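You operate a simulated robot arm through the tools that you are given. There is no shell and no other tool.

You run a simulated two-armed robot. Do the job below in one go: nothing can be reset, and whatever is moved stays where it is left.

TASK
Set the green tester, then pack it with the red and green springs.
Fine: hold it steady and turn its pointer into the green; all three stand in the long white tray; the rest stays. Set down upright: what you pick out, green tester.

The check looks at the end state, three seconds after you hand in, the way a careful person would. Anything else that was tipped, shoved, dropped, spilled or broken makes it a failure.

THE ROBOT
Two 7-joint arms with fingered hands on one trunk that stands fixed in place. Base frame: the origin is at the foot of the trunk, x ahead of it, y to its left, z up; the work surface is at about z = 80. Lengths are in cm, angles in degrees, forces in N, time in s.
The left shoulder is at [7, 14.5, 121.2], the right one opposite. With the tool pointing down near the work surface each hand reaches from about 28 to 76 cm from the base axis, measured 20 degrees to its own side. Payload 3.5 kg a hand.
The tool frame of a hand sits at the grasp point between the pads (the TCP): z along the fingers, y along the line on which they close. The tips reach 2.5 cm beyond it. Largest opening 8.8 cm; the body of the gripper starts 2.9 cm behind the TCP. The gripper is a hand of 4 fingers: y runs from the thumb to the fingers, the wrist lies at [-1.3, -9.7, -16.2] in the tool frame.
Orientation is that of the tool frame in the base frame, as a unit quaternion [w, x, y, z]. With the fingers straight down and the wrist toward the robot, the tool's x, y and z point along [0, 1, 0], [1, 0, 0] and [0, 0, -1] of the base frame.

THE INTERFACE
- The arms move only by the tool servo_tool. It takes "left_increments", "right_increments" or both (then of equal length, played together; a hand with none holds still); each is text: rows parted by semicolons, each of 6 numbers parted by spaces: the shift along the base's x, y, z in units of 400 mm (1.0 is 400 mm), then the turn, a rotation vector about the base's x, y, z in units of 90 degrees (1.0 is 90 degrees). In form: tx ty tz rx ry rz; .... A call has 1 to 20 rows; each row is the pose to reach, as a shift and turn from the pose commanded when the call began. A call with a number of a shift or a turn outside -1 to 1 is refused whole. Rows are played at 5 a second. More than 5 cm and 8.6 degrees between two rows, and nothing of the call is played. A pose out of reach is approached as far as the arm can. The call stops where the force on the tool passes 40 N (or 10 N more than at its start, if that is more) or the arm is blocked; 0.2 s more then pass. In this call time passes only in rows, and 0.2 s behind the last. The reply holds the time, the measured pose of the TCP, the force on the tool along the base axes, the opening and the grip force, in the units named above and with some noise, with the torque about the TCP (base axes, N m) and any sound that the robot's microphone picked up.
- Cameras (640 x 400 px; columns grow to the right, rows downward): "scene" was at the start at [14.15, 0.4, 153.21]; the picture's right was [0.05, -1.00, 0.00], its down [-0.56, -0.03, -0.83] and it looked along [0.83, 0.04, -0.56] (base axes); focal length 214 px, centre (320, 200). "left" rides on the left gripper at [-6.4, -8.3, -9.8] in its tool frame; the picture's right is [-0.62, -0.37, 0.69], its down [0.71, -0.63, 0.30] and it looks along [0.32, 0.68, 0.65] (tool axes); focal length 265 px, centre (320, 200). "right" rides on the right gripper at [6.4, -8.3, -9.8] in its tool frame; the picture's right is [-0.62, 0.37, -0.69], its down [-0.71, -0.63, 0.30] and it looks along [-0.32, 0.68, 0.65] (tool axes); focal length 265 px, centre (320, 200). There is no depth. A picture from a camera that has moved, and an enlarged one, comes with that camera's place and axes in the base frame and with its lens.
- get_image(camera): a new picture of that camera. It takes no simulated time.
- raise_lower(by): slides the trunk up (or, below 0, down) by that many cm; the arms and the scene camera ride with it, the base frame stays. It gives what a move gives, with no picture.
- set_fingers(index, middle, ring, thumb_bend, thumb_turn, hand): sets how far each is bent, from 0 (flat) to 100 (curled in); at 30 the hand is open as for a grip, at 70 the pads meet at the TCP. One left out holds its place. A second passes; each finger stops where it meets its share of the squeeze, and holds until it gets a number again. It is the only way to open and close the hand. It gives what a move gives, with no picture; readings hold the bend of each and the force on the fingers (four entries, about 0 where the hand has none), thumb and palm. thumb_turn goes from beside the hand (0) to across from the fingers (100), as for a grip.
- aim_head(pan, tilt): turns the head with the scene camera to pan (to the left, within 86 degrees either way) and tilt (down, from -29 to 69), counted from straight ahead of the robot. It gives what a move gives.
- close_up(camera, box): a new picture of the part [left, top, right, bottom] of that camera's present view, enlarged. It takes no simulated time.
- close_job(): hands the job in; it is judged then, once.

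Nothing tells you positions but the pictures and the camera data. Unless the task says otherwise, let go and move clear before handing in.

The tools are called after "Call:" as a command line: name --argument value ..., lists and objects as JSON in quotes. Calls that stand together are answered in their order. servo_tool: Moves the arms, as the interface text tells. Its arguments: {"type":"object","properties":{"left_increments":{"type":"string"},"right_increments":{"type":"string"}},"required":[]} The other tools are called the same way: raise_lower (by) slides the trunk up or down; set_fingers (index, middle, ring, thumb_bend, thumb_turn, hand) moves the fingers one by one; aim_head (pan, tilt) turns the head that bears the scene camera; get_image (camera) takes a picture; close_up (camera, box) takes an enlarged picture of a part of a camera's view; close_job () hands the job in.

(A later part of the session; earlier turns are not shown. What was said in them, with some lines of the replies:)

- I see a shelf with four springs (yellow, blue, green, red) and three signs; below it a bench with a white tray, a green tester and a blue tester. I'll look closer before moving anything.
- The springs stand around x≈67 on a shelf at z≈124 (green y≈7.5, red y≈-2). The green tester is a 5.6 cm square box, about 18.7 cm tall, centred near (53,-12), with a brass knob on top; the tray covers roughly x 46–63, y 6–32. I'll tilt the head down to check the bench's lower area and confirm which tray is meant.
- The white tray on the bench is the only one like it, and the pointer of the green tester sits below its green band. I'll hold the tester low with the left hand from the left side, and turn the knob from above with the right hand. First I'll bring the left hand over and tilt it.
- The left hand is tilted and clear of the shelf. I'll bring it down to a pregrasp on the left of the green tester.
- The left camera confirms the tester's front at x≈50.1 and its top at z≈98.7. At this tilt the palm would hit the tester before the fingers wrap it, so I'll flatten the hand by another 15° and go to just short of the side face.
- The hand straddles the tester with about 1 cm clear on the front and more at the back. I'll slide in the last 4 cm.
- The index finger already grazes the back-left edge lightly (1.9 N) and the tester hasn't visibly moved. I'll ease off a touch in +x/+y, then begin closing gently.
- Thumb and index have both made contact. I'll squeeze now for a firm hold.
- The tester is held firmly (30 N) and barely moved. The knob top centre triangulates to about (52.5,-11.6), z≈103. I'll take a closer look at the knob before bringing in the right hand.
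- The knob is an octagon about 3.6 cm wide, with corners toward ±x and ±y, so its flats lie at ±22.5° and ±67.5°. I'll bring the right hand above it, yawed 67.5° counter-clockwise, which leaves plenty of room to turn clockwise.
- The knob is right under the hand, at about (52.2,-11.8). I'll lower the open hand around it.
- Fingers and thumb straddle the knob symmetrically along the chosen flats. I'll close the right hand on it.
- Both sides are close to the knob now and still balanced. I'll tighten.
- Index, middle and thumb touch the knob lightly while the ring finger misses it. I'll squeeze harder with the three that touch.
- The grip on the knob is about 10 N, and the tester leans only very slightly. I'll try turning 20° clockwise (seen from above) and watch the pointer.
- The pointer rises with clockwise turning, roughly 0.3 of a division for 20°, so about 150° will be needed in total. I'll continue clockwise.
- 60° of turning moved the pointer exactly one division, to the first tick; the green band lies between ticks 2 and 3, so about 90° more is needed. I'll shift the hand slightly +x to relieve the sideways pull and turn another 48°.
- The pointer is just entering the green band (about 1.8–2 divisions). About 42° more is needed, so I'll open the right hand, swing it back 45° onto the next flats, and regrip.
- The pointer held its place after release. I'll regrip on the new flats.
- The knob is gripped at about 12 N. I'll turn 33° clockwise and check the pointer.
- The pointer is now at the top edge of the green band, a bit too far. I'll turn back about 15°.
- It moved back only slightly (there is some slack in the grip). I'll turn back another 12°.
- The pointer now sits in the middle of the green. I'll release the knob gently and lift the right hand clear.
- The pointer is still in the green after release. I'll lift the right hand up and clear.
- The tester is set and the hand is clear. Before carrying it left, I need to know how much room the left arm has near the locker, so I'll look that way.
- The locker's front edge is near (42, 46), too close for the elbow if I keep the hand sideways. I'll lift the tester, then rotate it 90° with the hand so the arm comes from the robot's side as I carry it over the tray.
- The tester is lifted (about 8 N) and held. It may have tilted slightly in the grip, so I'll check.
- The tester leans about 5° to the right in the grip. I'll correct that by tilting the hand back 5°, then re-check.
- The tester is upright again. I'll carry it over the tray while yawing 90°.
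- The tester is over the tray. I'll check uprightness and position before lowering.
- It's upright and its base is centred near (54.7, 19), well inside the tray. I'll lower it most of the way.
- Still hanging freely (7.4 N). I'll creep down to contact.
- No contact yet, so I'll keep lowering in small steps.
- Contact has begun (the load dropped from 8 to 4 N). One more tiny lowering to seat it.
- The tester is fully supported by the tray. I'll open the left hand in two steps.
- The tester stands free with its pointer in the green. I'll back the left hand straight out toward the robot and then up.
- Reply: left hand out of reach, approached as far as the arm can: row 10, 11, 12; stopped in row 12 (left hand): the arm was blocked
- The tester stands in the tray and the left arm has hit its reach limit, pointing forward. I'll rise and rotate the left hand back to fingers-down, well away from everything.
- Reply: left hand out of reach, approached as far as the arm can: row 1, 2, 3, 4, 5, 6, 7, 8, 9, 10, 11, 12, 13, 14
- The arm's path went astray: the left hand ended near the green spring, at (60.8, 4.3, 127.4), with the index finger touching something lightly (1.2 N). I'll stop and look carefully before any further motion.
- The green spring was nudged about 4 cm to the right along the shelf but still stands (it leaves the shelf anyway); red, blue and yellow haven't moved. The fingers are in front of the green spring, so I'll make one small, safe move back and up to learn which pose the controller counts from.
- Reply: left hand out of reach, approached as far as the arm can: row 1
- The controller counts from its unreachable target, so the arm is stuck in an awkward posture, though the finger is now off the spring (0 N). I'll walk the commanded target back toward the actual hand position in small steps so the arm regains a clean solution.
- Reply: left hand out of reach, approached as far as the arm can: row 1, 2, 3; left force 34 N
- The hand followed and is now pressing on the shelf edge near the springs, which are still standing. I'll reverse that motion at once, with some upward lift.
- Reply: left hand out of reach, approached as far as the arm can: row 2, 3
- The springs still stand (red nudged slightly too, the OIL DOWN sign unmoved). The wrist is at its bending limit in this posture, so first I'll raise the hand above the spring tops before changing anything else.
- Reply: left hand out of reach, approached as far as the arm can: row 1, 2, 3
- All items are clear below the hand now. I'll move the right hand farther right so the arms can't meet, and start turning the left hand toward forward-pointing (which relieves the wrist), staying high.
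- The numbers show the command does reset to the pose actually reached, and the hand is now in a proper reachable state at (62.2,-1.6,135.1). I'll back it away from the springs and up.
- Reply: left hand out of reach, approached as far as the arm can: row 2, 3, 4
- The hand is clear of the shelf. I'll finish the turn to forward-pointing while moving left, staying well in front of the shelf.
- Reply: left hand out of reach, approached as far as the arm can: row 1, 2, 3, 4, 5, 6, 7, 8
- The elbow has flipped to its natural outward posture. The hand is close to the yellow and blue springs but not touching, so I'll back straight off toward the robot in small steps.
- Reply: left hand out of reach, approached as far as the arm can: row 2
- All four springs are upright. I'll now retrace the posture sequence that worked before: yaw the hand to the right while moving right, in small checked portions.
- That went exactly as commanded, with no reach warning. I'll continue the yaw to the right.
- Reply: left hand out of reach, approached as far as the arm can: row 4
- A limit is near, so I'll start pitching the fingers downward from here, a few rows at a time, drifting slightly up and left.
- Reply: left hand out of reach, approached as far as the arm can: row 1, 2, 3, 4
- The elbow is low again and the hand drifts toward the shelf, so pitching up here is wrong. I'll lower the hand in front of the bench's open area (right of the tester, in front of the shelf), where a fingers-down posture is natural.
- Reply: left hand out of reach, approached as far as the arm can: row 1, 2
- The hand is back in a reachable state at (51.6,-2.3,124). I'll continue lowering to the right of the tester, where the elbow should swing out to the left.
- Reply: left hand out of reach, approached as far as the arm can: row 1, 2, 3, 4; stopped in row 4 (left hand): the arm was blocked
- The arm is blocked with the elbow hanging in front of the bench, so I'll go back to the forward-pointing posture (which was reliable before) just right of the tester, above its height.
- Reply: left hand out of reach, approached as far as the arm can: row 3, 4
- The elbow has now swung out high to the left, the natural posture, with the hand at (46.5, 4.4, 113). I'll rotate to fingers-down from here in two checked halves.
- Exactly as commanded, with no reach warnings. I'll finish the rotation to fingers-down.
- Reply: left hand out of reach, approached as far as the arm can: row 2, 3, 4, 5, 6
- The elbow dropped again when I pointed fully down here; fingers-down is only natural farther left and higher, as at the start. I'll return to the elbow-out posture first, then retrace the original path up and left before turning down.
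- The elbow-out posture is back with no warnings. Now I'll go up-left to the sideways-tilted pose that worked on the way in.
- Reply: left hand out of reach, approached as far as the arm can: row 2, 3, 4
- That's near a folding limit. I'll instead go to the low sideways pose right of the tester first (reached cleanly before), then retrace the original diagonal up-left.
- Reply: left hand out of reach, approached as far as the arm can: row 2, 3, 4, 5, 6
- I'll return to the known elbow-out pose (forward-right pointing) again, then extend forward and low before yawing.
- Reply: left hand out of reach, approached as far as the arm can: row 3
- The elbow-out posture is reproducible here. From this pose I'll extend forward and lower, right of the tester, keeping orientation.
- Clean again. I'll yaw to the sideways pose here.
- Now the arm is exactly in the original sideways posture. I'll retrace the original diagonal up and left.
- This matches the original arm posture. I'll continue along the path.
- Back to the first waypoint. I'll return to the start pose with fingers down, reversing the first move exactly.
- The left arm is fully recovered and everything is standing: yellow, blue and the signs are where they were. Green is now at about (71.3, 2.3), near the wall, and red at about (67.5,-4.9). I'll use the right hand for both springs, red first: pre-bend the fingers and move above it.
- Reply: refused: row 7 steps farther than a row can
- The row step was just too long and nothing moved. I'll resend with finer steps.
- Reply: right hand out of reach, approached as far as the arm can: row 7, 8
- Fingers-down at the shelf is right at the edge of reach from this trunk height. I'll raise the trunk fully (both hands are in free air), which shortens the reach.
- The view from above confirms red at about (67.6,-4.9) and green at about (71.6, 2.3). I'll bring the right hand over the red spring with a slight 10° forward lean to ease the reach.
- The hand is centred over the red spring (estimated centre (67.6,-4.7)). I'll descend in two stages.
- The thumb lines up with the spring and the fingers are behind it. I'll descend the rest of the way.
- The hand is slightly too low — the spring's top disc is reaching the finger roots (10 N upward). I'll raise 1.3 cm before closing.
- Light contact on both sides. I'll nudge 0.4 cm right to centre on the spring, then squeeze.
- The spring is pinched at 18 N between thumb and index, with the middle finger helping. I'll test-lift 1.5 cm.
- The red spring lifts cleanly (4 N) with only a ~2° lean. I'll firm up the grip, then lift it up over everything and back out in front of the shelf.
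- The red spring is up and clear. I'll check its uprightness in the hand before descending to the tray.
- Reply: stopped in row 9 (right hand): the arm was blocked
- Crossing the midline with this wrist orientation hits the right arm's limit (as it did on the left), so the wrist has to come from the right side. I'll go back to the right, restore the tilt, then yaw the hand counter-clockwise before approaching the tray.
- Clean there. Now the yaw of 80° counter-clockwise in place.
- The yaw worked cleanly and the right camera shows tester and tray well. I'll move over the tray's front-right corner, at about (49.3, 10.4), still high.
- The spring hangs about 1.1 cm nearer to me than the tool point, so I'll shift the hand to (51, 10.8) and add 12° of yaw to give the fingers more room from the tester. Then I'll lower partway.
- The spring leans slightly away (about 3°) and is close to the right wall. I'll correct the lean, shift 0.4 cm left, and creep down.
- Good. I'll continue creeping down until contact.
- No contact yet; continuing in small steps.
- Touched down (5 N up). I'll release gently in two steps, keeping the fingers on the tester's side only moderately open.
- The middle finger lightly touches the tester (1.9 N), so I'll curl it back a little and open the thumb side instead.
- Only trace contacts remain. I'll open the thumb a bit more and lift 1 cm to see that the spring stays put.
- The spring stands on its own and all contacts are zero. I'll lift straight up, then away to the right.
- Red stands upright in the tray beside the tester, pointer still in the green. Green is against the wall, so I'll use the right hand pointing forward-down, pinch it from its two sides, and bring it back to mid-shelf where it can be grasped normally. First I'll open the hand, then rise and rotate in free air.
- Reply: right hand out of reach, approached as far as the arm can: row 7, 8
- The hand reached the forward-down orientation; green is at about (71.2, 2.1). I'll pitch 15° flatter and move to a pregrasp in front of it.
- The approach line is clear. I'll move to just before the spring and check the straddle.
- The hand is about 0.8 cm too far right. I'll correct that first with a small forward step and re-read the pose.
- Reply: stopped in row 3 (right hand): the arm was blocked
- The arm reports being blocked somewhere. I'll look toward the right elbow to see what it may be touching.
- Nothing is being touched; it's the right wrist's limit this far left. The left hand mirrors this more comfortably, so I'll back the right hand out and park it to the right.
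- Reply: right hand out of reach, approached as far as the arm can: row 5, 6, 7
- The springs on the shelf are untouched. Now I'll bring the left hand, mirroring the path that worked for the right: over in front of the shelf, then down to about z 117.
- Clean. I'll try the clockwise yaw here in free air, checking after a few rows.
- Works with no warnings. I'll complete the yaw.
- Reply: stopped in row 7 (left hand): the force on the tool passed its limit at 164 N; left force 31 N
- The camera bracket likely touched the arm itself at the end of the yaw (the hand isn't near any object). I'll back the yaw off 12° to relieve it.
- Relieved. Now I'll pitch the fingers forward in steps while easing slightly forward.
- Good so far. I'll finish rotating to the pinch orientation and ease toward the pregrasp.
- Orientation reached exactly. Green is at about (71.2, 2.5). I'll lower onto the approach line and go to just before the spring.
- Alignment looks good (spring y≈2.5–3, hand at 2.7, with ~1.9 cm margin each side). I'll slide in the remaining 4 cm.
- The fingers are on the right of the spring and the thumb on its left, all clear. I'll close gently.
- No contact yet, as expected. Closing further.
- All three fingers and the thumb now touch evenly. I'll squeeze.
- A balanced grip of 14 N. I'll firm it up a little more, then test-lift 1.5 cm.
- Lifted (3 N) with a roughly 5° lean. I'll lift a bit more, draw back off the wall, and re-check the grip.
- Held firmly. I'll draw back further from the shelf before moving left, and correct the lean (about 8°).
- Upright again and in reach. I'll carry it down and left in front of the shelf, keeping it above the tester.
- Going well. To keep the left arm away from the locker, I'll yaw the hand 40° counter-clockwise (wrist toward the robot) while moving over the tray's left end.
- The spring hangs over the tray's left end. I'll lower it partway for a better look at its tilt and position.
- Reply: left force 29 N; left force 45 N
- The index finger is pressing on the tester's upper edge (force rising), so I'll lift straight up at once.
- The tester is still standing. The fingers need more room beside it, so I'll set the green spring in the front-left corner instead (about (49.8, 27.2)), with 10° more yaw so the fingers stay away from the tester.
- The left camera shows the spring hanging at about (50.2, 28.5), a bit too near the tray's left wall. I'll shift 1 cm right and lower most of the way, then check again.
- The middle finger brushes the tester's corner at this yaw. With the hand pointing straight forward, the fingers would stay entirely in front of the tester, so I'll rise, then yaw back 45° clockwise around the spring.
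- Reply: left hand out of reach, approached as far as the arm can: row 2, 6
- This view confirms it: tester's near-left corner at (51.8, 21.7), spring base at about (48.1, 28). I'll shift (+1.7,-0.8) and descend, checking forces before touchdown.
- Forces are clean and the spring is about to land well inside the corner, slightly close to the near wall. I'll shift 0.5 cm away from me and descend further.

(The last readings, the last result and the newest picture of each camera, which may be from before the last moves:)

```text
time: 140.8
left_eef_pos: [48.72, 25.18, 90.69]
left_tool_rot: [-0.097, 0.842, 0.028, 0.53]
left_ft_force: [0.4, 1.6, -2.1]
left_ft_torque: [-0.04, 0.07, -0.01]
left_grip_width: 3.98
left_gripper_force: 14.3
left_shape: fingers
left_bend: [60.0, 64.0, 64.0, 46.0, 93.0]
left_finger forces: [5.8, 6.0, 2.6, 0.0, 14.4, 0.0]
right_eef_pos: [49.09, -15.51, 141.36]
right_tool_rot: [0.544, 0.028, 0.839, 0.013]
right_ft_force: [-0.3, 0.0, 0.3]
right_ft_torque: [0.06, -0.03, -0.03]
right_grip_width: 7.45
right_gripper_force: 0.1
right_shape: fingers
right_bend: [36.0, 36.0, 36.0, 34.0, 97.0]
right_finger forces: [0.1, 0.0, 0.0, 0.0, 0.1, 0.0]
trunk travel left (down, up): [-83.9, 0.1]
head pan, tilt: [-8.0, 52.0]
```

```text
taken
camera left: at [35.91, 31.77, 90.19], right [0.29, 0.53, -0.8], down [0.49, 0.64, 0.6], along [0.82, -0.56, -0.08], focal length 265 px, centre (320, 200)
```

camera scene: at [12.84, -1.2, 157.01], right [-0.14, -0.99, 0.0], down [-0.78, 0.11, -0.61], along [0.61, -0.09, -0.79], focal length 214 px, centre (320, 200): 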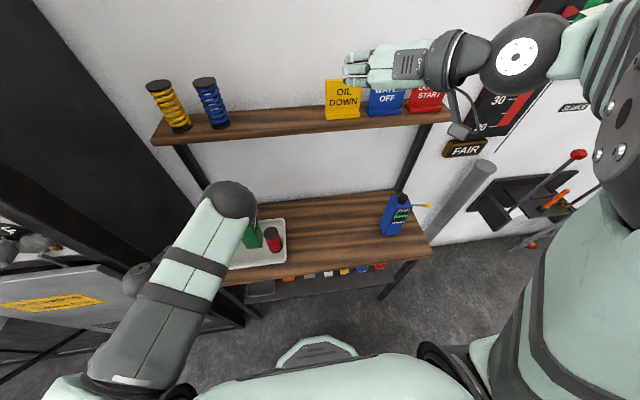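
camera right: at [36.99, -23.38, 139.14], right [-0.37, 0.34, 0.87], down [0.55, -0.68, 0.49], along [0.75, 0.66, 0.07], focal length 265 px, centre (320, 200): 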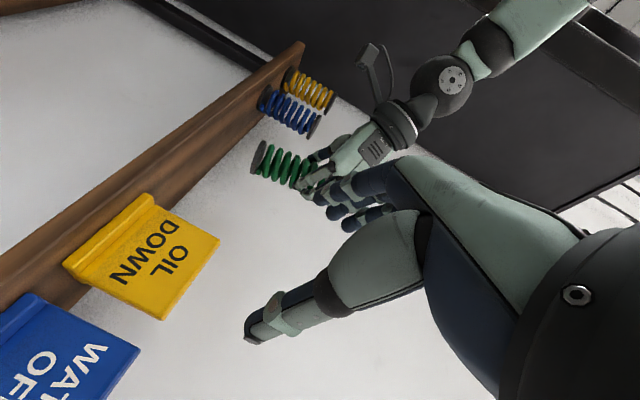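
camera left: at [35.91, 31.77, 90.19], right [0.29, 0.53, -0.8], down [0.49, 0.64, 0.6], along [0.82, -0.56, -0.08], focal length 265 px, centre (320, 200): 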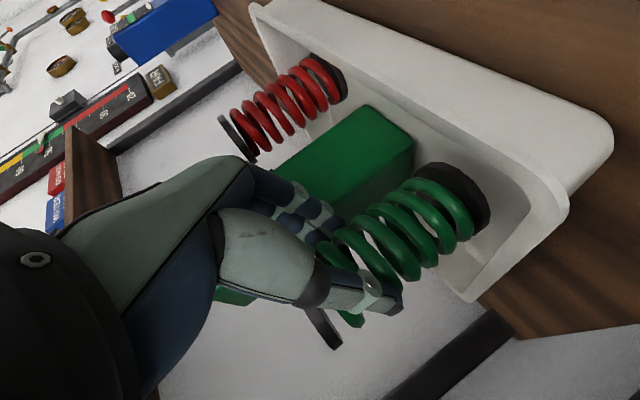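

No contact yet; about 1.5 cm to go. Creeping down.

Call:
servo_tool --left_increments "0 0 -0.01 0 0 0; 0 0 -0.02 0 0 0; 0 0 -0.028 0 0 0"

Call:
get_image --camera "left"

```text
time: 141.6
left_eef_pos: [48.74, 25.19, 89.45]
left_tool_rot: [-0.098, 0.842, 0.029, 0.53]
left_ft_force: [-0.2, 0.2, -2.1]
left_ft_torque: [-0.07, 0.07, 0.02]
left_grip_width: 4.02
left_gripper_force: 13.8
left_shape: fingers
left_bend: [60.0, 64.0, 64.0, 46.0, 93.0]
left_finger forces: [5.8, 5.9, 2.5, 0.1, 14.4, 0.0]
right_eef_pos: [49.09, -15.63, 141.31]
right_tool_rot: [0.544, 0.028, 0.838, 0.014]
right_ft_force: [0.1, -0.6, 0.7]
right_ft_torque: [-0.01, 0.0, 0.02]
right_grip_width: 7.44
right_gripper_force: 0.3
right_shape: fingers
right_bend: [36.0, 36.0, 36.0, 34.0, 97.0]
right_finger forces: [0.0, 0.0, 0.1, 0.0, 0.0, 0.0]
trunk travel left (down, up): [-83.9, 0.1]
head pan, tilt: [-8.0, 52.0]
```

```text
taken
camera left: at [35.84, 31.79, 89.08], right [0.29, 0.53, -0.8], down [0.49, 0.64, 0.6], along [0.82, -0.56, -0.07], focal length 265 px, centre (320, 200)
```

left: 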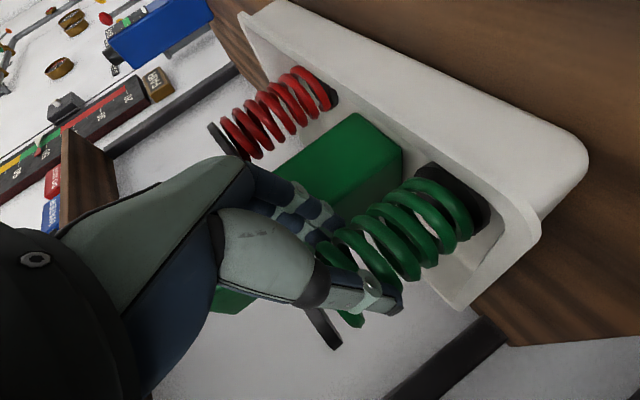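

The base is now below the rim level, inside the tray. A little more.

Call:
servo_tool --left_increments "0 0 -0.007 0 0 0; 0 0 -0.013 0 0 0"

```text
time: 142.2
left_eef_pos: [48.69, 25.13, 89.12]
left_tool_rot: [-0.097, 0.842, 0.029, 0.53]
left_ft_force: [0.8, 0.2, -2.4]
left_ft_torque: [-0.05, 0.04, -0.01]
left_grip_width: 3.98
left_gripper_force: 13.9
left_shape: fingers
left_bend: [60.0, 64.0, 64.0, 46.0, 93.0]
left_finger forces: [5.9, 6.0, 2.7, 0.0, 14.5, 0.0]
right_eef_pos: [49.01, -15.54, 141.41]
right_tool_rot: [0.544, 0.029, 0.838, 0.012]
right_ft_force: [0.9, 0.2, -0.1]
right_ft_torque: [0.04, 0.02, -0.01]
right_grip_width: 7.44
right_gripper_force: 0.1
right_shape: fingers
right_bend: [36.0, 36.0, 36.0, 34.0, 97.0]
right_finger forces: [0.1, 0.0, 0.0, 0.1, 0.0, 0.0]
trunk travel left (down, up): [-83.9, 0.1]
head pan, tilt: [-8.0, 52.0]
```

Call:
servo_tool --left_increments "0 0 -0.007 0 0 0; 0 0 -0.013 0 0 0"

Call:
get_image --camera "left"

```text
time: 142.8
left_eef_pos: [48.76, 25.06, 88.88]
left_tool_rot: [-0.098, 0.841, 0.028, 0.531]
left_ft_force: [1.9, -1.9, 10.0]
left_ft_torque: [0.02, -0.18, -0.04]
left_grip_width: 3.99
left_gripper_force: 15.8
left_shape: fingers
left_bend: [60.0, 63.0, 64.0, 46.0, 94.0]
left_finger forces: [6.6, 6.9, 3.8, 0.1, 15.0, 0.1]
right_eef_pos: [48.93, -15.71, 141.5]
right_tool_rot: [0.545, 0.029, 0.838, 0.013]
right_ft_force: [0.3, -0.3, 0.2]
right_ft_torque: [0.04, -0.03, 0.01]
right_grip_width: 7.47
right_gripper_force: 0.1
right_shape: fingers
right_bend: [36.0, 36.0, 36.0, 34.0, 97.0]
right_finger forces: [0.0, 0.0, 0.0, 0.0, 0.0, 0.1]
trunk travel left (down, up): [-83.9, 0.1]
head pan, tilt: [-8.0, 52.0]
```

```text
taken
camera left: at [35.95, 31.69, 88.22], right [0.29, 0.53, -0.8], down [0.49, 0.63, 0.6], along [0.82, -0.56, -0.07], focal length 265 px, centre (320, 200)
```

left: 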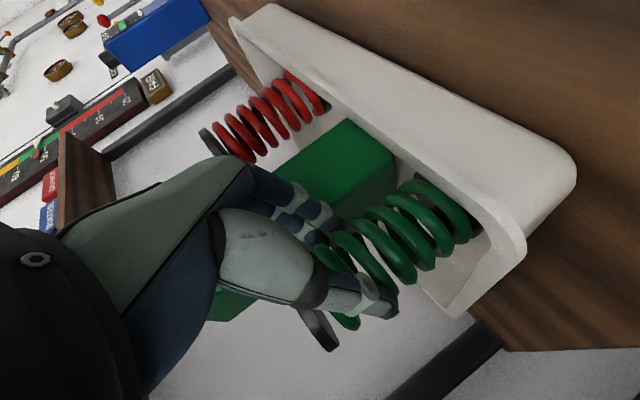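

Touchdown (10 N). I'll release in small steps, opening mostly the thumb side since the fingers are near the tester.

Call:
servo_tool --left_increments "0 0 0.003 0 0 0"

Call:
set_fingers --hand "left" --thumb_bend 43 --index 55 --middle 58 --ring 58

Call:
get_image --camera "left"

```text
time: 143.2
left_eef_pos: [48.68, 24.96, 88.71]
left_tool_rot: [-0.098, 0.841, 0.029, 0.531]
left_ft_force: [1.7, -1.7, 11.6]
left_ft_torque: [-0.03, -0.22, -0.04]
left_grip_width: 3.98
left_gripper_force: 15.6
left_shape: fingers
left_bend: [60.0, 63.0, 64.0, 46.0, 94.0]
left_finger forces: [6.4, 7.0, 3.6, 0.0, 14.9, 0.1]
right_eef_pos: [48.95, -15.76, 141.51]
right_tool_rot: [0.545, 0.03, 0.838, 0.013]
right_ft_force: [-0.4, 0.5, -0.1]
right_ft_torque: [0.01, 0.03, 0.01]
right_grip_width: 7.45
right_gripper_force: 0.0
right_shape: fingers
right_bend: [36.0, 36.0, 36.0, 34.0, 97.0]
right_finger forces: [0.0, 0.0, 0.1, 0.1, 0.0, 0.0]
trunk travel left (down, up): [-83.9, 0.1]
head pan, tilt: [-8.0, 52.0]
```

```text
time: 144.2
left_eef_pos: [48.71, 25.08, 88.81]
left_tool_rot: [-0.098, 0.842, 0.029, 0.529]
left_ft_force: [-0.7, 0.6, -0.2]
left_ft_torque: [-0.01, -0.01, 0.02]
left_grip_width: 4.41
left_gripper_force: 0.2
left_shape: fingers
left_bend: [55.0, 57.0, 57.0, 43.0, 97.0]
left_finger forces: [0.1, 0.1, 0.0, 0.1, 0.5, 0.1]
right_eef_pos: [49.09, -15.58, 141.42]
right_tool_rot: [0.544, 0.028, 0.838, 0.013]
right_ft_force: [0.1, -0.5, -0.5]
right_ft_torque: [0.01, 0.05, -0.01]
right_grip_width: 7.43
right_gripper_force: 0.1
right_shape: fingers
right_bend: [36.0, 36.0, 36.0, 34.0, 97.0]
right_finger forces: [0.0, 0.0, 0.0, 0.0, 0.1, 0.0]
trunk travel left (down, up): [-83.9, 0.1]
head pan, tilt: [-8.0, 52.0]
```

```text
taken
camera left: at [35.88, 31.79, 88.14], right [0.29, 0.53, -0.8], down [0.49, 0.64, 0.6], along [0.82, -0.56, -0.07], focal length 265 px, centre (320, 200)
```

left: 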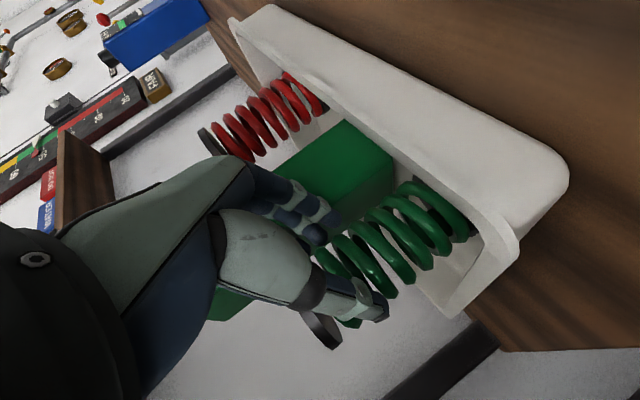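

Nearly free, and the spring stays in place. I'll open a bit more.

Call:
set_fingers --hand "left" --thumb_bend 32 --index 50 --middle 52 --ring 52

Call:
get_image --camera "left"

Call:
get_image --camera "scene"

```text
time: 145.2
left_eef_pos: [48.74, 25.21, 88.8]
left_tool_rot: [-0.097, 0.842, 0.029, 0.53]
left_ft_force: [0.0, 0.2, -0.3]
left_ft_torque: [0.02, 0.01, -0.02]
left_grip_width: 6.06
left_gripper_force: 0.1
left_shape: fingers
left_bend: [50.0, 52.0, 52.0, 32.0, 97.0]
left_finger forces: [0.0, 0.0, 0.1, 0.1, 0.1, 0.1]
right_eef_pos: [49.05, -15.57, 141.37]
right_tool_rot: [0.543, 0.028, 0.839, 0.013]
right_ft_force: [0.9, 0.3, -0.2]
right_ft_torque: [0.05, -0.02, 0.01]
right_grip_width: 7.43
right_gripper_force: 0.1
right_shape: fingers
right_bend: [36.0, 36.0, 36.0, 34.0, 97.0]
right_finger forces: [0.0, 0.0, 0.0, 0.0, 0.0, 0.0]
trunk travel left (down, up): [-83.9, 0.1]
head pan, tilt: [-8.0, 52.0]
```

```text
taken
camera left: at [35.9, 31.77, 88.15], right [0.29, 0.53, -0.8], down [0.49, 0.64, 0.6], along [0.82, -0.56, -0.07], focal length 265 px, centre (320, 200)
```

left: 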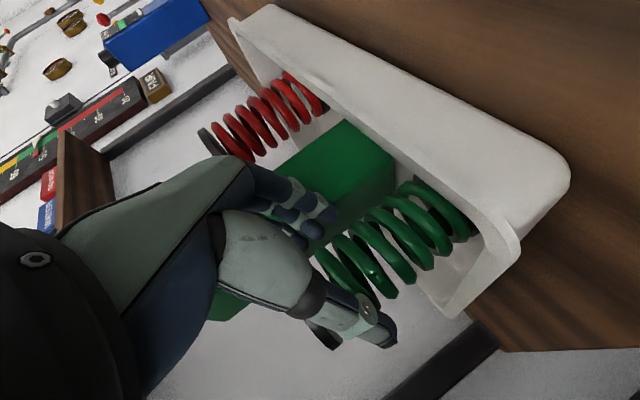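

```text
taken
camera scene: at [12.75, -1.13, 157.01], right [-0.14, -0.99, 0.0], down [-0.78, 0.11, -0.62], along [0.61, -0.09, -0.79], focal length 214 px, centre (320, 200)
```

scene: 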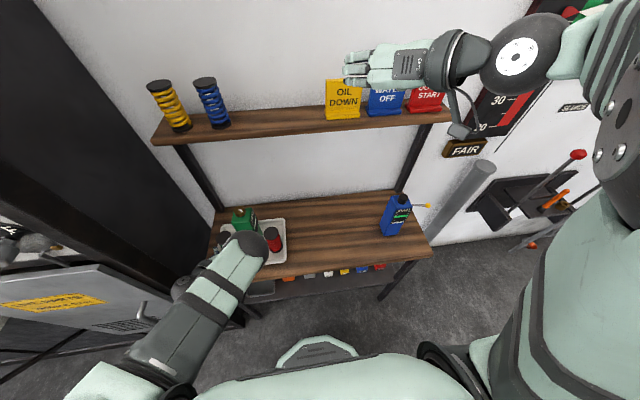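

All finger forces are zero and the spring stands free. I'll withdraw the hand straight back along its own axis in small steps.

Call:
servo_tool --left_increments "-0.022 -0.004 0.0105 0 0 0; -0.044 -0.008 0.021 0 0 0; -0.066 -0.012 0.0315 0 0 0"

Call:
get_image --camera "left"

```text
time: 146.0
left_eef_pos: [46.1, 24.74, 90.04]
left_tool_rot: [-0.098, 0.842, 0.029, 0.53]
left_ft_force: [0.4, -0.3, 0.5]
left_ft_torque: [0.0, 0.02, 0.03]
left_grip_width: 6.08
left_gripper_force: 0.1
left_shape: fingers
left_bend: [50.0, 52.0, 52.0, 32.0, 97.0]
left_finger forces: [0.1, 0.1, 0.0, 0.0, 0.0, 0.1]
right_eef_pos: [48.97, -15.49, 141.36]
right_tool_rot: [0.544, 0.028, 0.838, 0.013]
right_ft_force: [0.5, 0.1, -0.9]
right_ft_torque: [-0.01, -0.02, 0.0]
right_grip_width: 7.44
right_gripper_force: 0.1
right_shape: fingers
right_bend: [36.0, 36.0, 36.0, 34.0, 97.0]
right_finger forces: [0.1, 0.1, 0.0, 0.0, 0.0, 0.1]
trunk travel left (down, up): [-83.9, 0.1]
head pan, tilt: [-8.0, 52.0]
```

```text
taken
camera left: at [33.16, 31.31, 89.46], right [0.29, 0.53, -0.8], down [0.49, 0.64, 0.6], along [0.82, -0.56, -0.07], focal length 265 px, centre (320, 200)
```

left: 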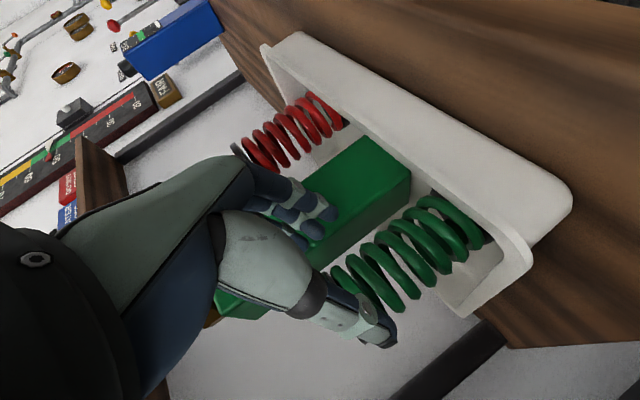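

Clean; the spring stays upright. I'll keep withdrawing.

Call:
servo_tool --left_increments "-0.04 -0.008 0.019 0 0 0; -0.08 -0.016 0.038 0 0 0; -0.12 -0.024 0.06 0 0 0; -0.15 -0.03 0.09 0 0 0"

Call:
get_image --camera "left"

Call:
get_image --camera "scene"

```text
time: 147.0
left_eef_pos: [39.86, 23.5, 93.69]
left_tool_rot: [-0.097, 0.842, 0.029, 0.53]
left_ft_force: [0.4, -0.3, 0.0]
left_ft_torque: [0.0, -0.01, 0.0]
left_grip_width: 6.05
left_gripper_force: 0.0
left_shape: fingers
left_bend: [50.0, 52.0, 52.0, 32.0, 97.0]
left_finger forces: [0.0, 0.0, 0.1, 0.0, 0.0, 0.0]
right_eef_pos: [49.01, -15.59, 141.4]
right_tool_rot: [0.545, 0.029, 0.838, 0.012]
right_ft_force: [0.1, 0.0, 0.0]
right_ft_torque: [-0.01, -0.01, -0.02]
right_grip_width: 7.47
right_gripper_force: 0.0
right_shape: fingers
right_bend: [36.0, 36.0, 36.0, 34.0, 97.0]
right_finger forces: [0.0, 0.0, 0.0, 0.0, 0.0, 0.1]
trunk travel left (down, up): [-83.9, 0.1]
head pan, tilt: [-8.0, 52.0]
```

```text
taken
camera left: at [27.05, 30.09, 93.15], right [0.29, 0.53, -0.8], down [0.49, 0.64, 0.6], along [0.82, -0.56, -0.07], focal length 265 px, centre (320, 200)
```

left: 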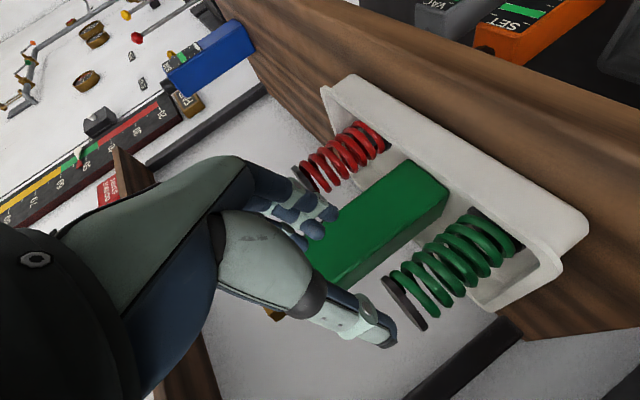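

```text
taken
camera scene: at [12.7, -1.14, 157.02], right [-0.14, -0.99, 0.0], down [-0.78, 0.11, -0.62], along [0.61, -0.09, -0.79], focal length 214 px, centre (320, 200)
```

scene: 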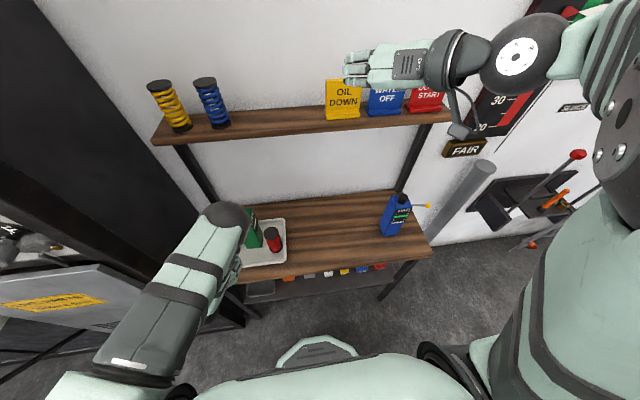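

The hand is clear of the spring. I'll move the left hand a little farther back and up so I can inspect the tray.

Call:
servo_tool --left_increments "-0.03 0.03 0.06 0 0 0; -0.05 0.07 0.12 0 0 0; -0.06 0.12 0.18 0 0 0; -0.06 0.17 0.24 0 0 0"

Call:
aim_head --pan 10 --tilt 52

Call:
get_image --camera "scene"

Call:
get_image --camera "left"

```text
time: 148.0
left_eef_pos: [41.97, 23.19, 99.79]
left_tool_rot: [-0.095, 0.842, 0.027, 0.531]
left_ft_force: [-0.6, 0.0, 0.8]
left_ft_torque: [0.04, -0.03, -0.01]
left_grip_width: 6.07
left_gripper_force: 0.0
left_shape: fingers
left_bend: [50.0, 52.0, 52.0, 32.0, 98.0]
left_finger forces: [0.0, 0.0, 0.0, 0.0, 0.0, 0.0]
left hand out of reach, approached as far as the arm can: row 1, 2, 3, 4
right_eef_pos: [48.96, -15.73, 141.5]
right_tool_rot: [0.544, 0.029, 0.839, 0.014]
right_ft_force: [0.4, 0.2, -0.6]
right_ft_torque: [0.0, -0.02, 0.0]
right_grip_width: 7.45
right_gripper_force: 0.1
right_shape: fingers
right_bend: [36.0, 36.0, 36.0, 34.0, 97.0]
right_finger forces: [0.1, 0.0, 0.0, 0.0, 0.1, 0.0]
trunk travel left (down, up): [-83.9, 0.1]
head pan, tilt: [-8.0, 52.0]
```

```text
time: 148.8
left_eef_pos: [42.07, 23.37, 99.55]
left_tool_rot: [-0.094, 0.841, 0.027, 0.531]
left_ft_force: [-0.6, 0.3, -0.4]
left_ft_torque: [-0.01, 0.0, -0.01]
left_grip_width: 6.07
left_gripper_force: 0.0
left_shape: fingers
left_bend: [50.0, 52.0, 52.0, 32.0, 98.0]
left_finger forces: [0.0, 0.1, 0.0, 0.0, 0.0, 0.1]
right_eef_pos: [49.08, -15.49, 141.36]
right_tool_rot: [0.543, 0.028, 0.839, 0.013]
right_ft_force: [0.5, -0.2, -0.1]
right_ft_torque: [-0.03, -0.01, -0.06]
right_grip_width: 7.47
right_gripper_force: 0.1
right_shape: fingers
right_bend: [36.0, 36.0, 36.0, 34.0, 97.0]
right_finger forces: [0.1, 0.0, 0.1, 0.1, 0.0, 0.1]
trunk travel left (down, up): [-83.9, 0.1]
head pan, tilt: [10.0, 52.0]
```

```text
taken
camera scene: at [12.7, 1.22, 157.01], right [0.17, -0.98, 0.0], down [-0.78, -0.14, -0.62], along [0.61, 0.11, -0.79], focal length 214 px, centre (320, 200)
```

scene: 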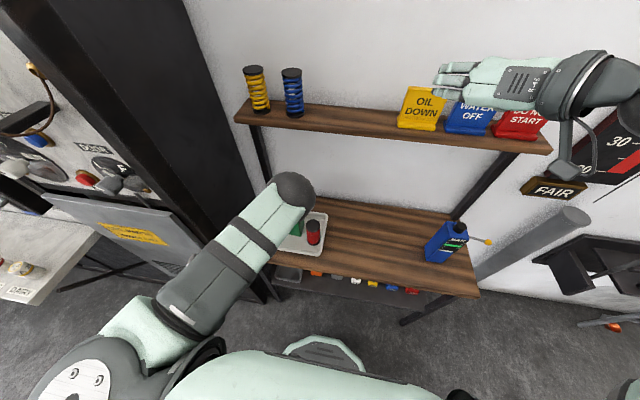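

```text
taken
camera left: at [29.2, 29.98, 99.02], right [0.29, 0.53, -0.8], down [0.49, 0.64, 0.6], along [0.82, -0.56, -0.07], focal length 265 px, centre (320, 200)
```

left: 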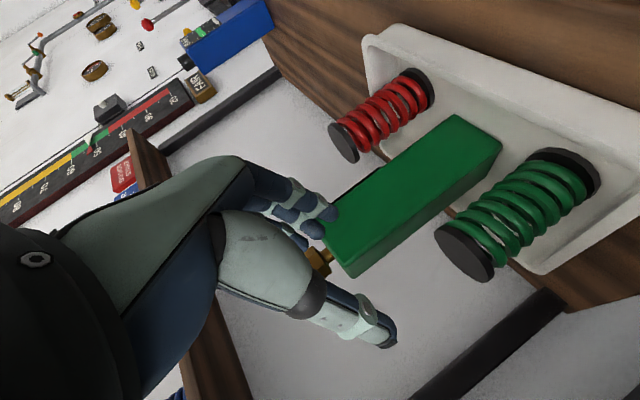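

All three stand upright in the tray. The index finger pressed on the tester earlier, so I want to confirm the pointer; I'll lower and pitch the right hand in free space to use its camera.

Call:
servo_tool --right_increments "0 0 -0.03 0 0.08 0; 0 0.01 -0.08 0 0.16 0; 0 0.03 -0.15 0 0.24 0; 0 0.05 -0.23 0 0.32 0; 0 0.07 -0.31 0 0.4 0; 0.01 0.09 -0.39 0 0.48 0; 0.02 0.11 -0.47 0 0.56 0"

Call:
get_image --camera "right"

```text
time: 150.4
left_eef_pos: [42.26, 23.32, 99.61]
left_tool_rot: [-0.094, 0.842, 0.028, 0.53]
left_ft_force: [0.7, 1.0, -0.5]
left_ft_torque: [-0.01, -0.01, -0.03]
left_grip_width: 6.07
left_gripper_force: 0.1
left_shape: fingers
left_bend: [50.0, 52.0, 52.0, 32.0, 98.0]
left_finger forces: [0.0, 0.0, 0.0, 0.0, 0.1, 0.0]
right_eef_pos: [50.02, -11.23, 122.44]
right_tool_rot: [0.133, 0.032, 0.991, 0.0]
right_ft_force: [0.6, -0.8, -0.4]
right_ft_torque: [-0.01, -0.01, -0.01]
right_grip_width: 7.45
right_gripper_force: 0.0
right_shape: fingers
right_bend: [36.0, 36.0, 36.0, 34.0, 97.0]
right_finger forces: [0.0, 0.0, 0.0, 0.0, 0.1, 0.0]
trunk travel left (down, up): [-83.9, 0.1]
head pan, tilt: [10.0, 52.0]
```

```text
taken
camera right: at [40.72, -18.92, 130.27], right [0.44, 0.33, 0.83], down [0.73, -0.68, -0.11], along [0.53, 0.66, -0.54], focal length 265 px, centre (320, 200)
```

right: 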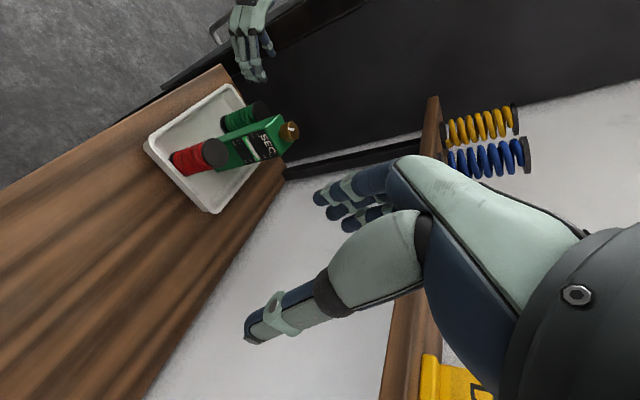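

Call:
close_up --camera "right" --box '[140, 80, 300, 220]'

Call:
close_up --camera "right" --box '[215, 105, 305, 175]'

Call:
close_up --camera "left" --box '[300, 20, 640, 300]'

```text
2.86 times, centred on (220, 150) of right
camera zoom: at [40.72, -18.92, 130.27], right [0.44, 0.33, 0.83], down [0.73, -0.68, -0.11], along [0.53, 0.66, -0.54], focal length 758 px, centre (606, 343)
```

zoom: 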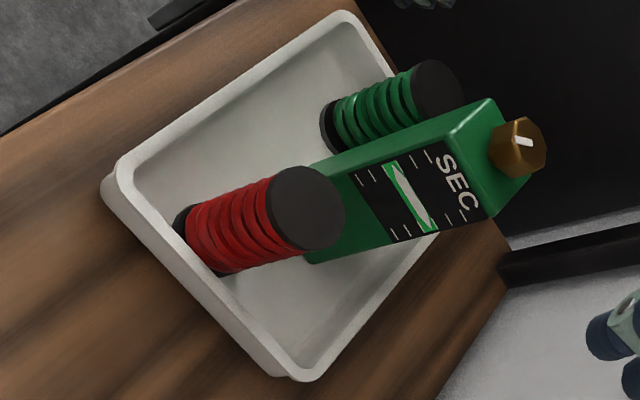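

```text
5.71 times, centred on (260, 140) of right
camera zoom: at [40.72, -18.92, 130.27], right [0.44, 0.33, 0.83], down [0.73, -0.68, -0.11], along [0.53, 0.66, -0.54], focal length 1517 px, centre (663, 543)
```

zoom: 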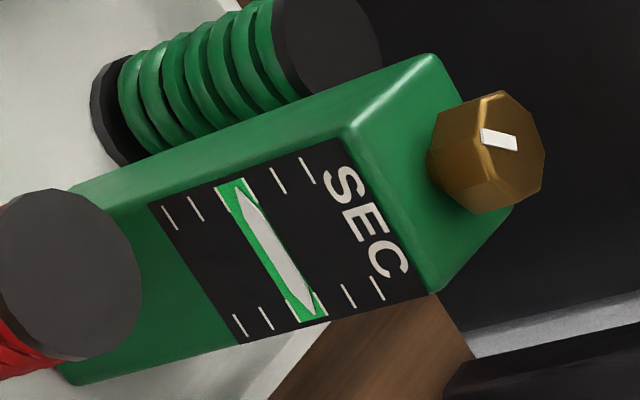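

```text
1.43 times, centred on (470, 160) of left
camera zoom: at [29.37, 29.94, 99.0], right [0.29, 0.53, -0.8], down [0.49, 0.64, 0.6], along [0.82, -0.56, -0.07], focal length 379 px, centre (106, 257)
```

zoom: 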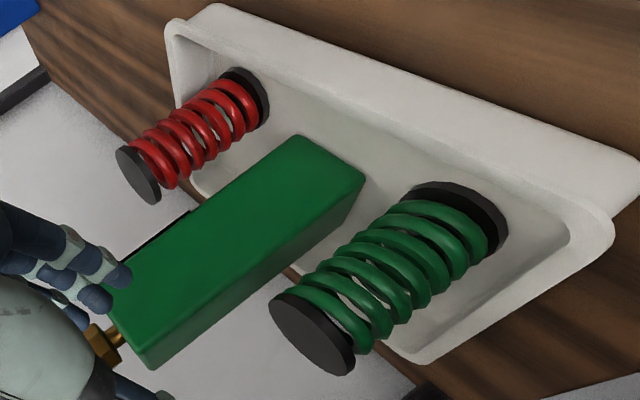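

The pointer sits in the middle of the green band. The green tester and the red and green springs all stand upright in the white tray, both hands are empty and clear, and everything else is in place. I'm handing in the job.

Call:
close_job

```text
The job is handed in.
```

The green tester is set and packed. Its pointer sits in the middle of the green band, and it stands upright in the white tray with the red and green springs. The last pictures showed all three upright, with both hands empty and not touching anything.

- **Bumps along the way:** The left arm got into a bad posture after setting the tester down. It pushed the green spring and then the red one a few centimetres along the shelf. Both stayed upright, and both were going into the tray anyway.
- **Tester pressed:** While I was placing the green spring, a left finger pressed down hard on the tester's edge. The tester stayed upright and its pointer was still in the green when I checked afterwards.
- **Everything else:** The blue and yellow springs, the three signs and the blue tester looked unmoved in the final views. I only worked out positions for the blue spring and the OIL DOWN sign, and both matched where they started.
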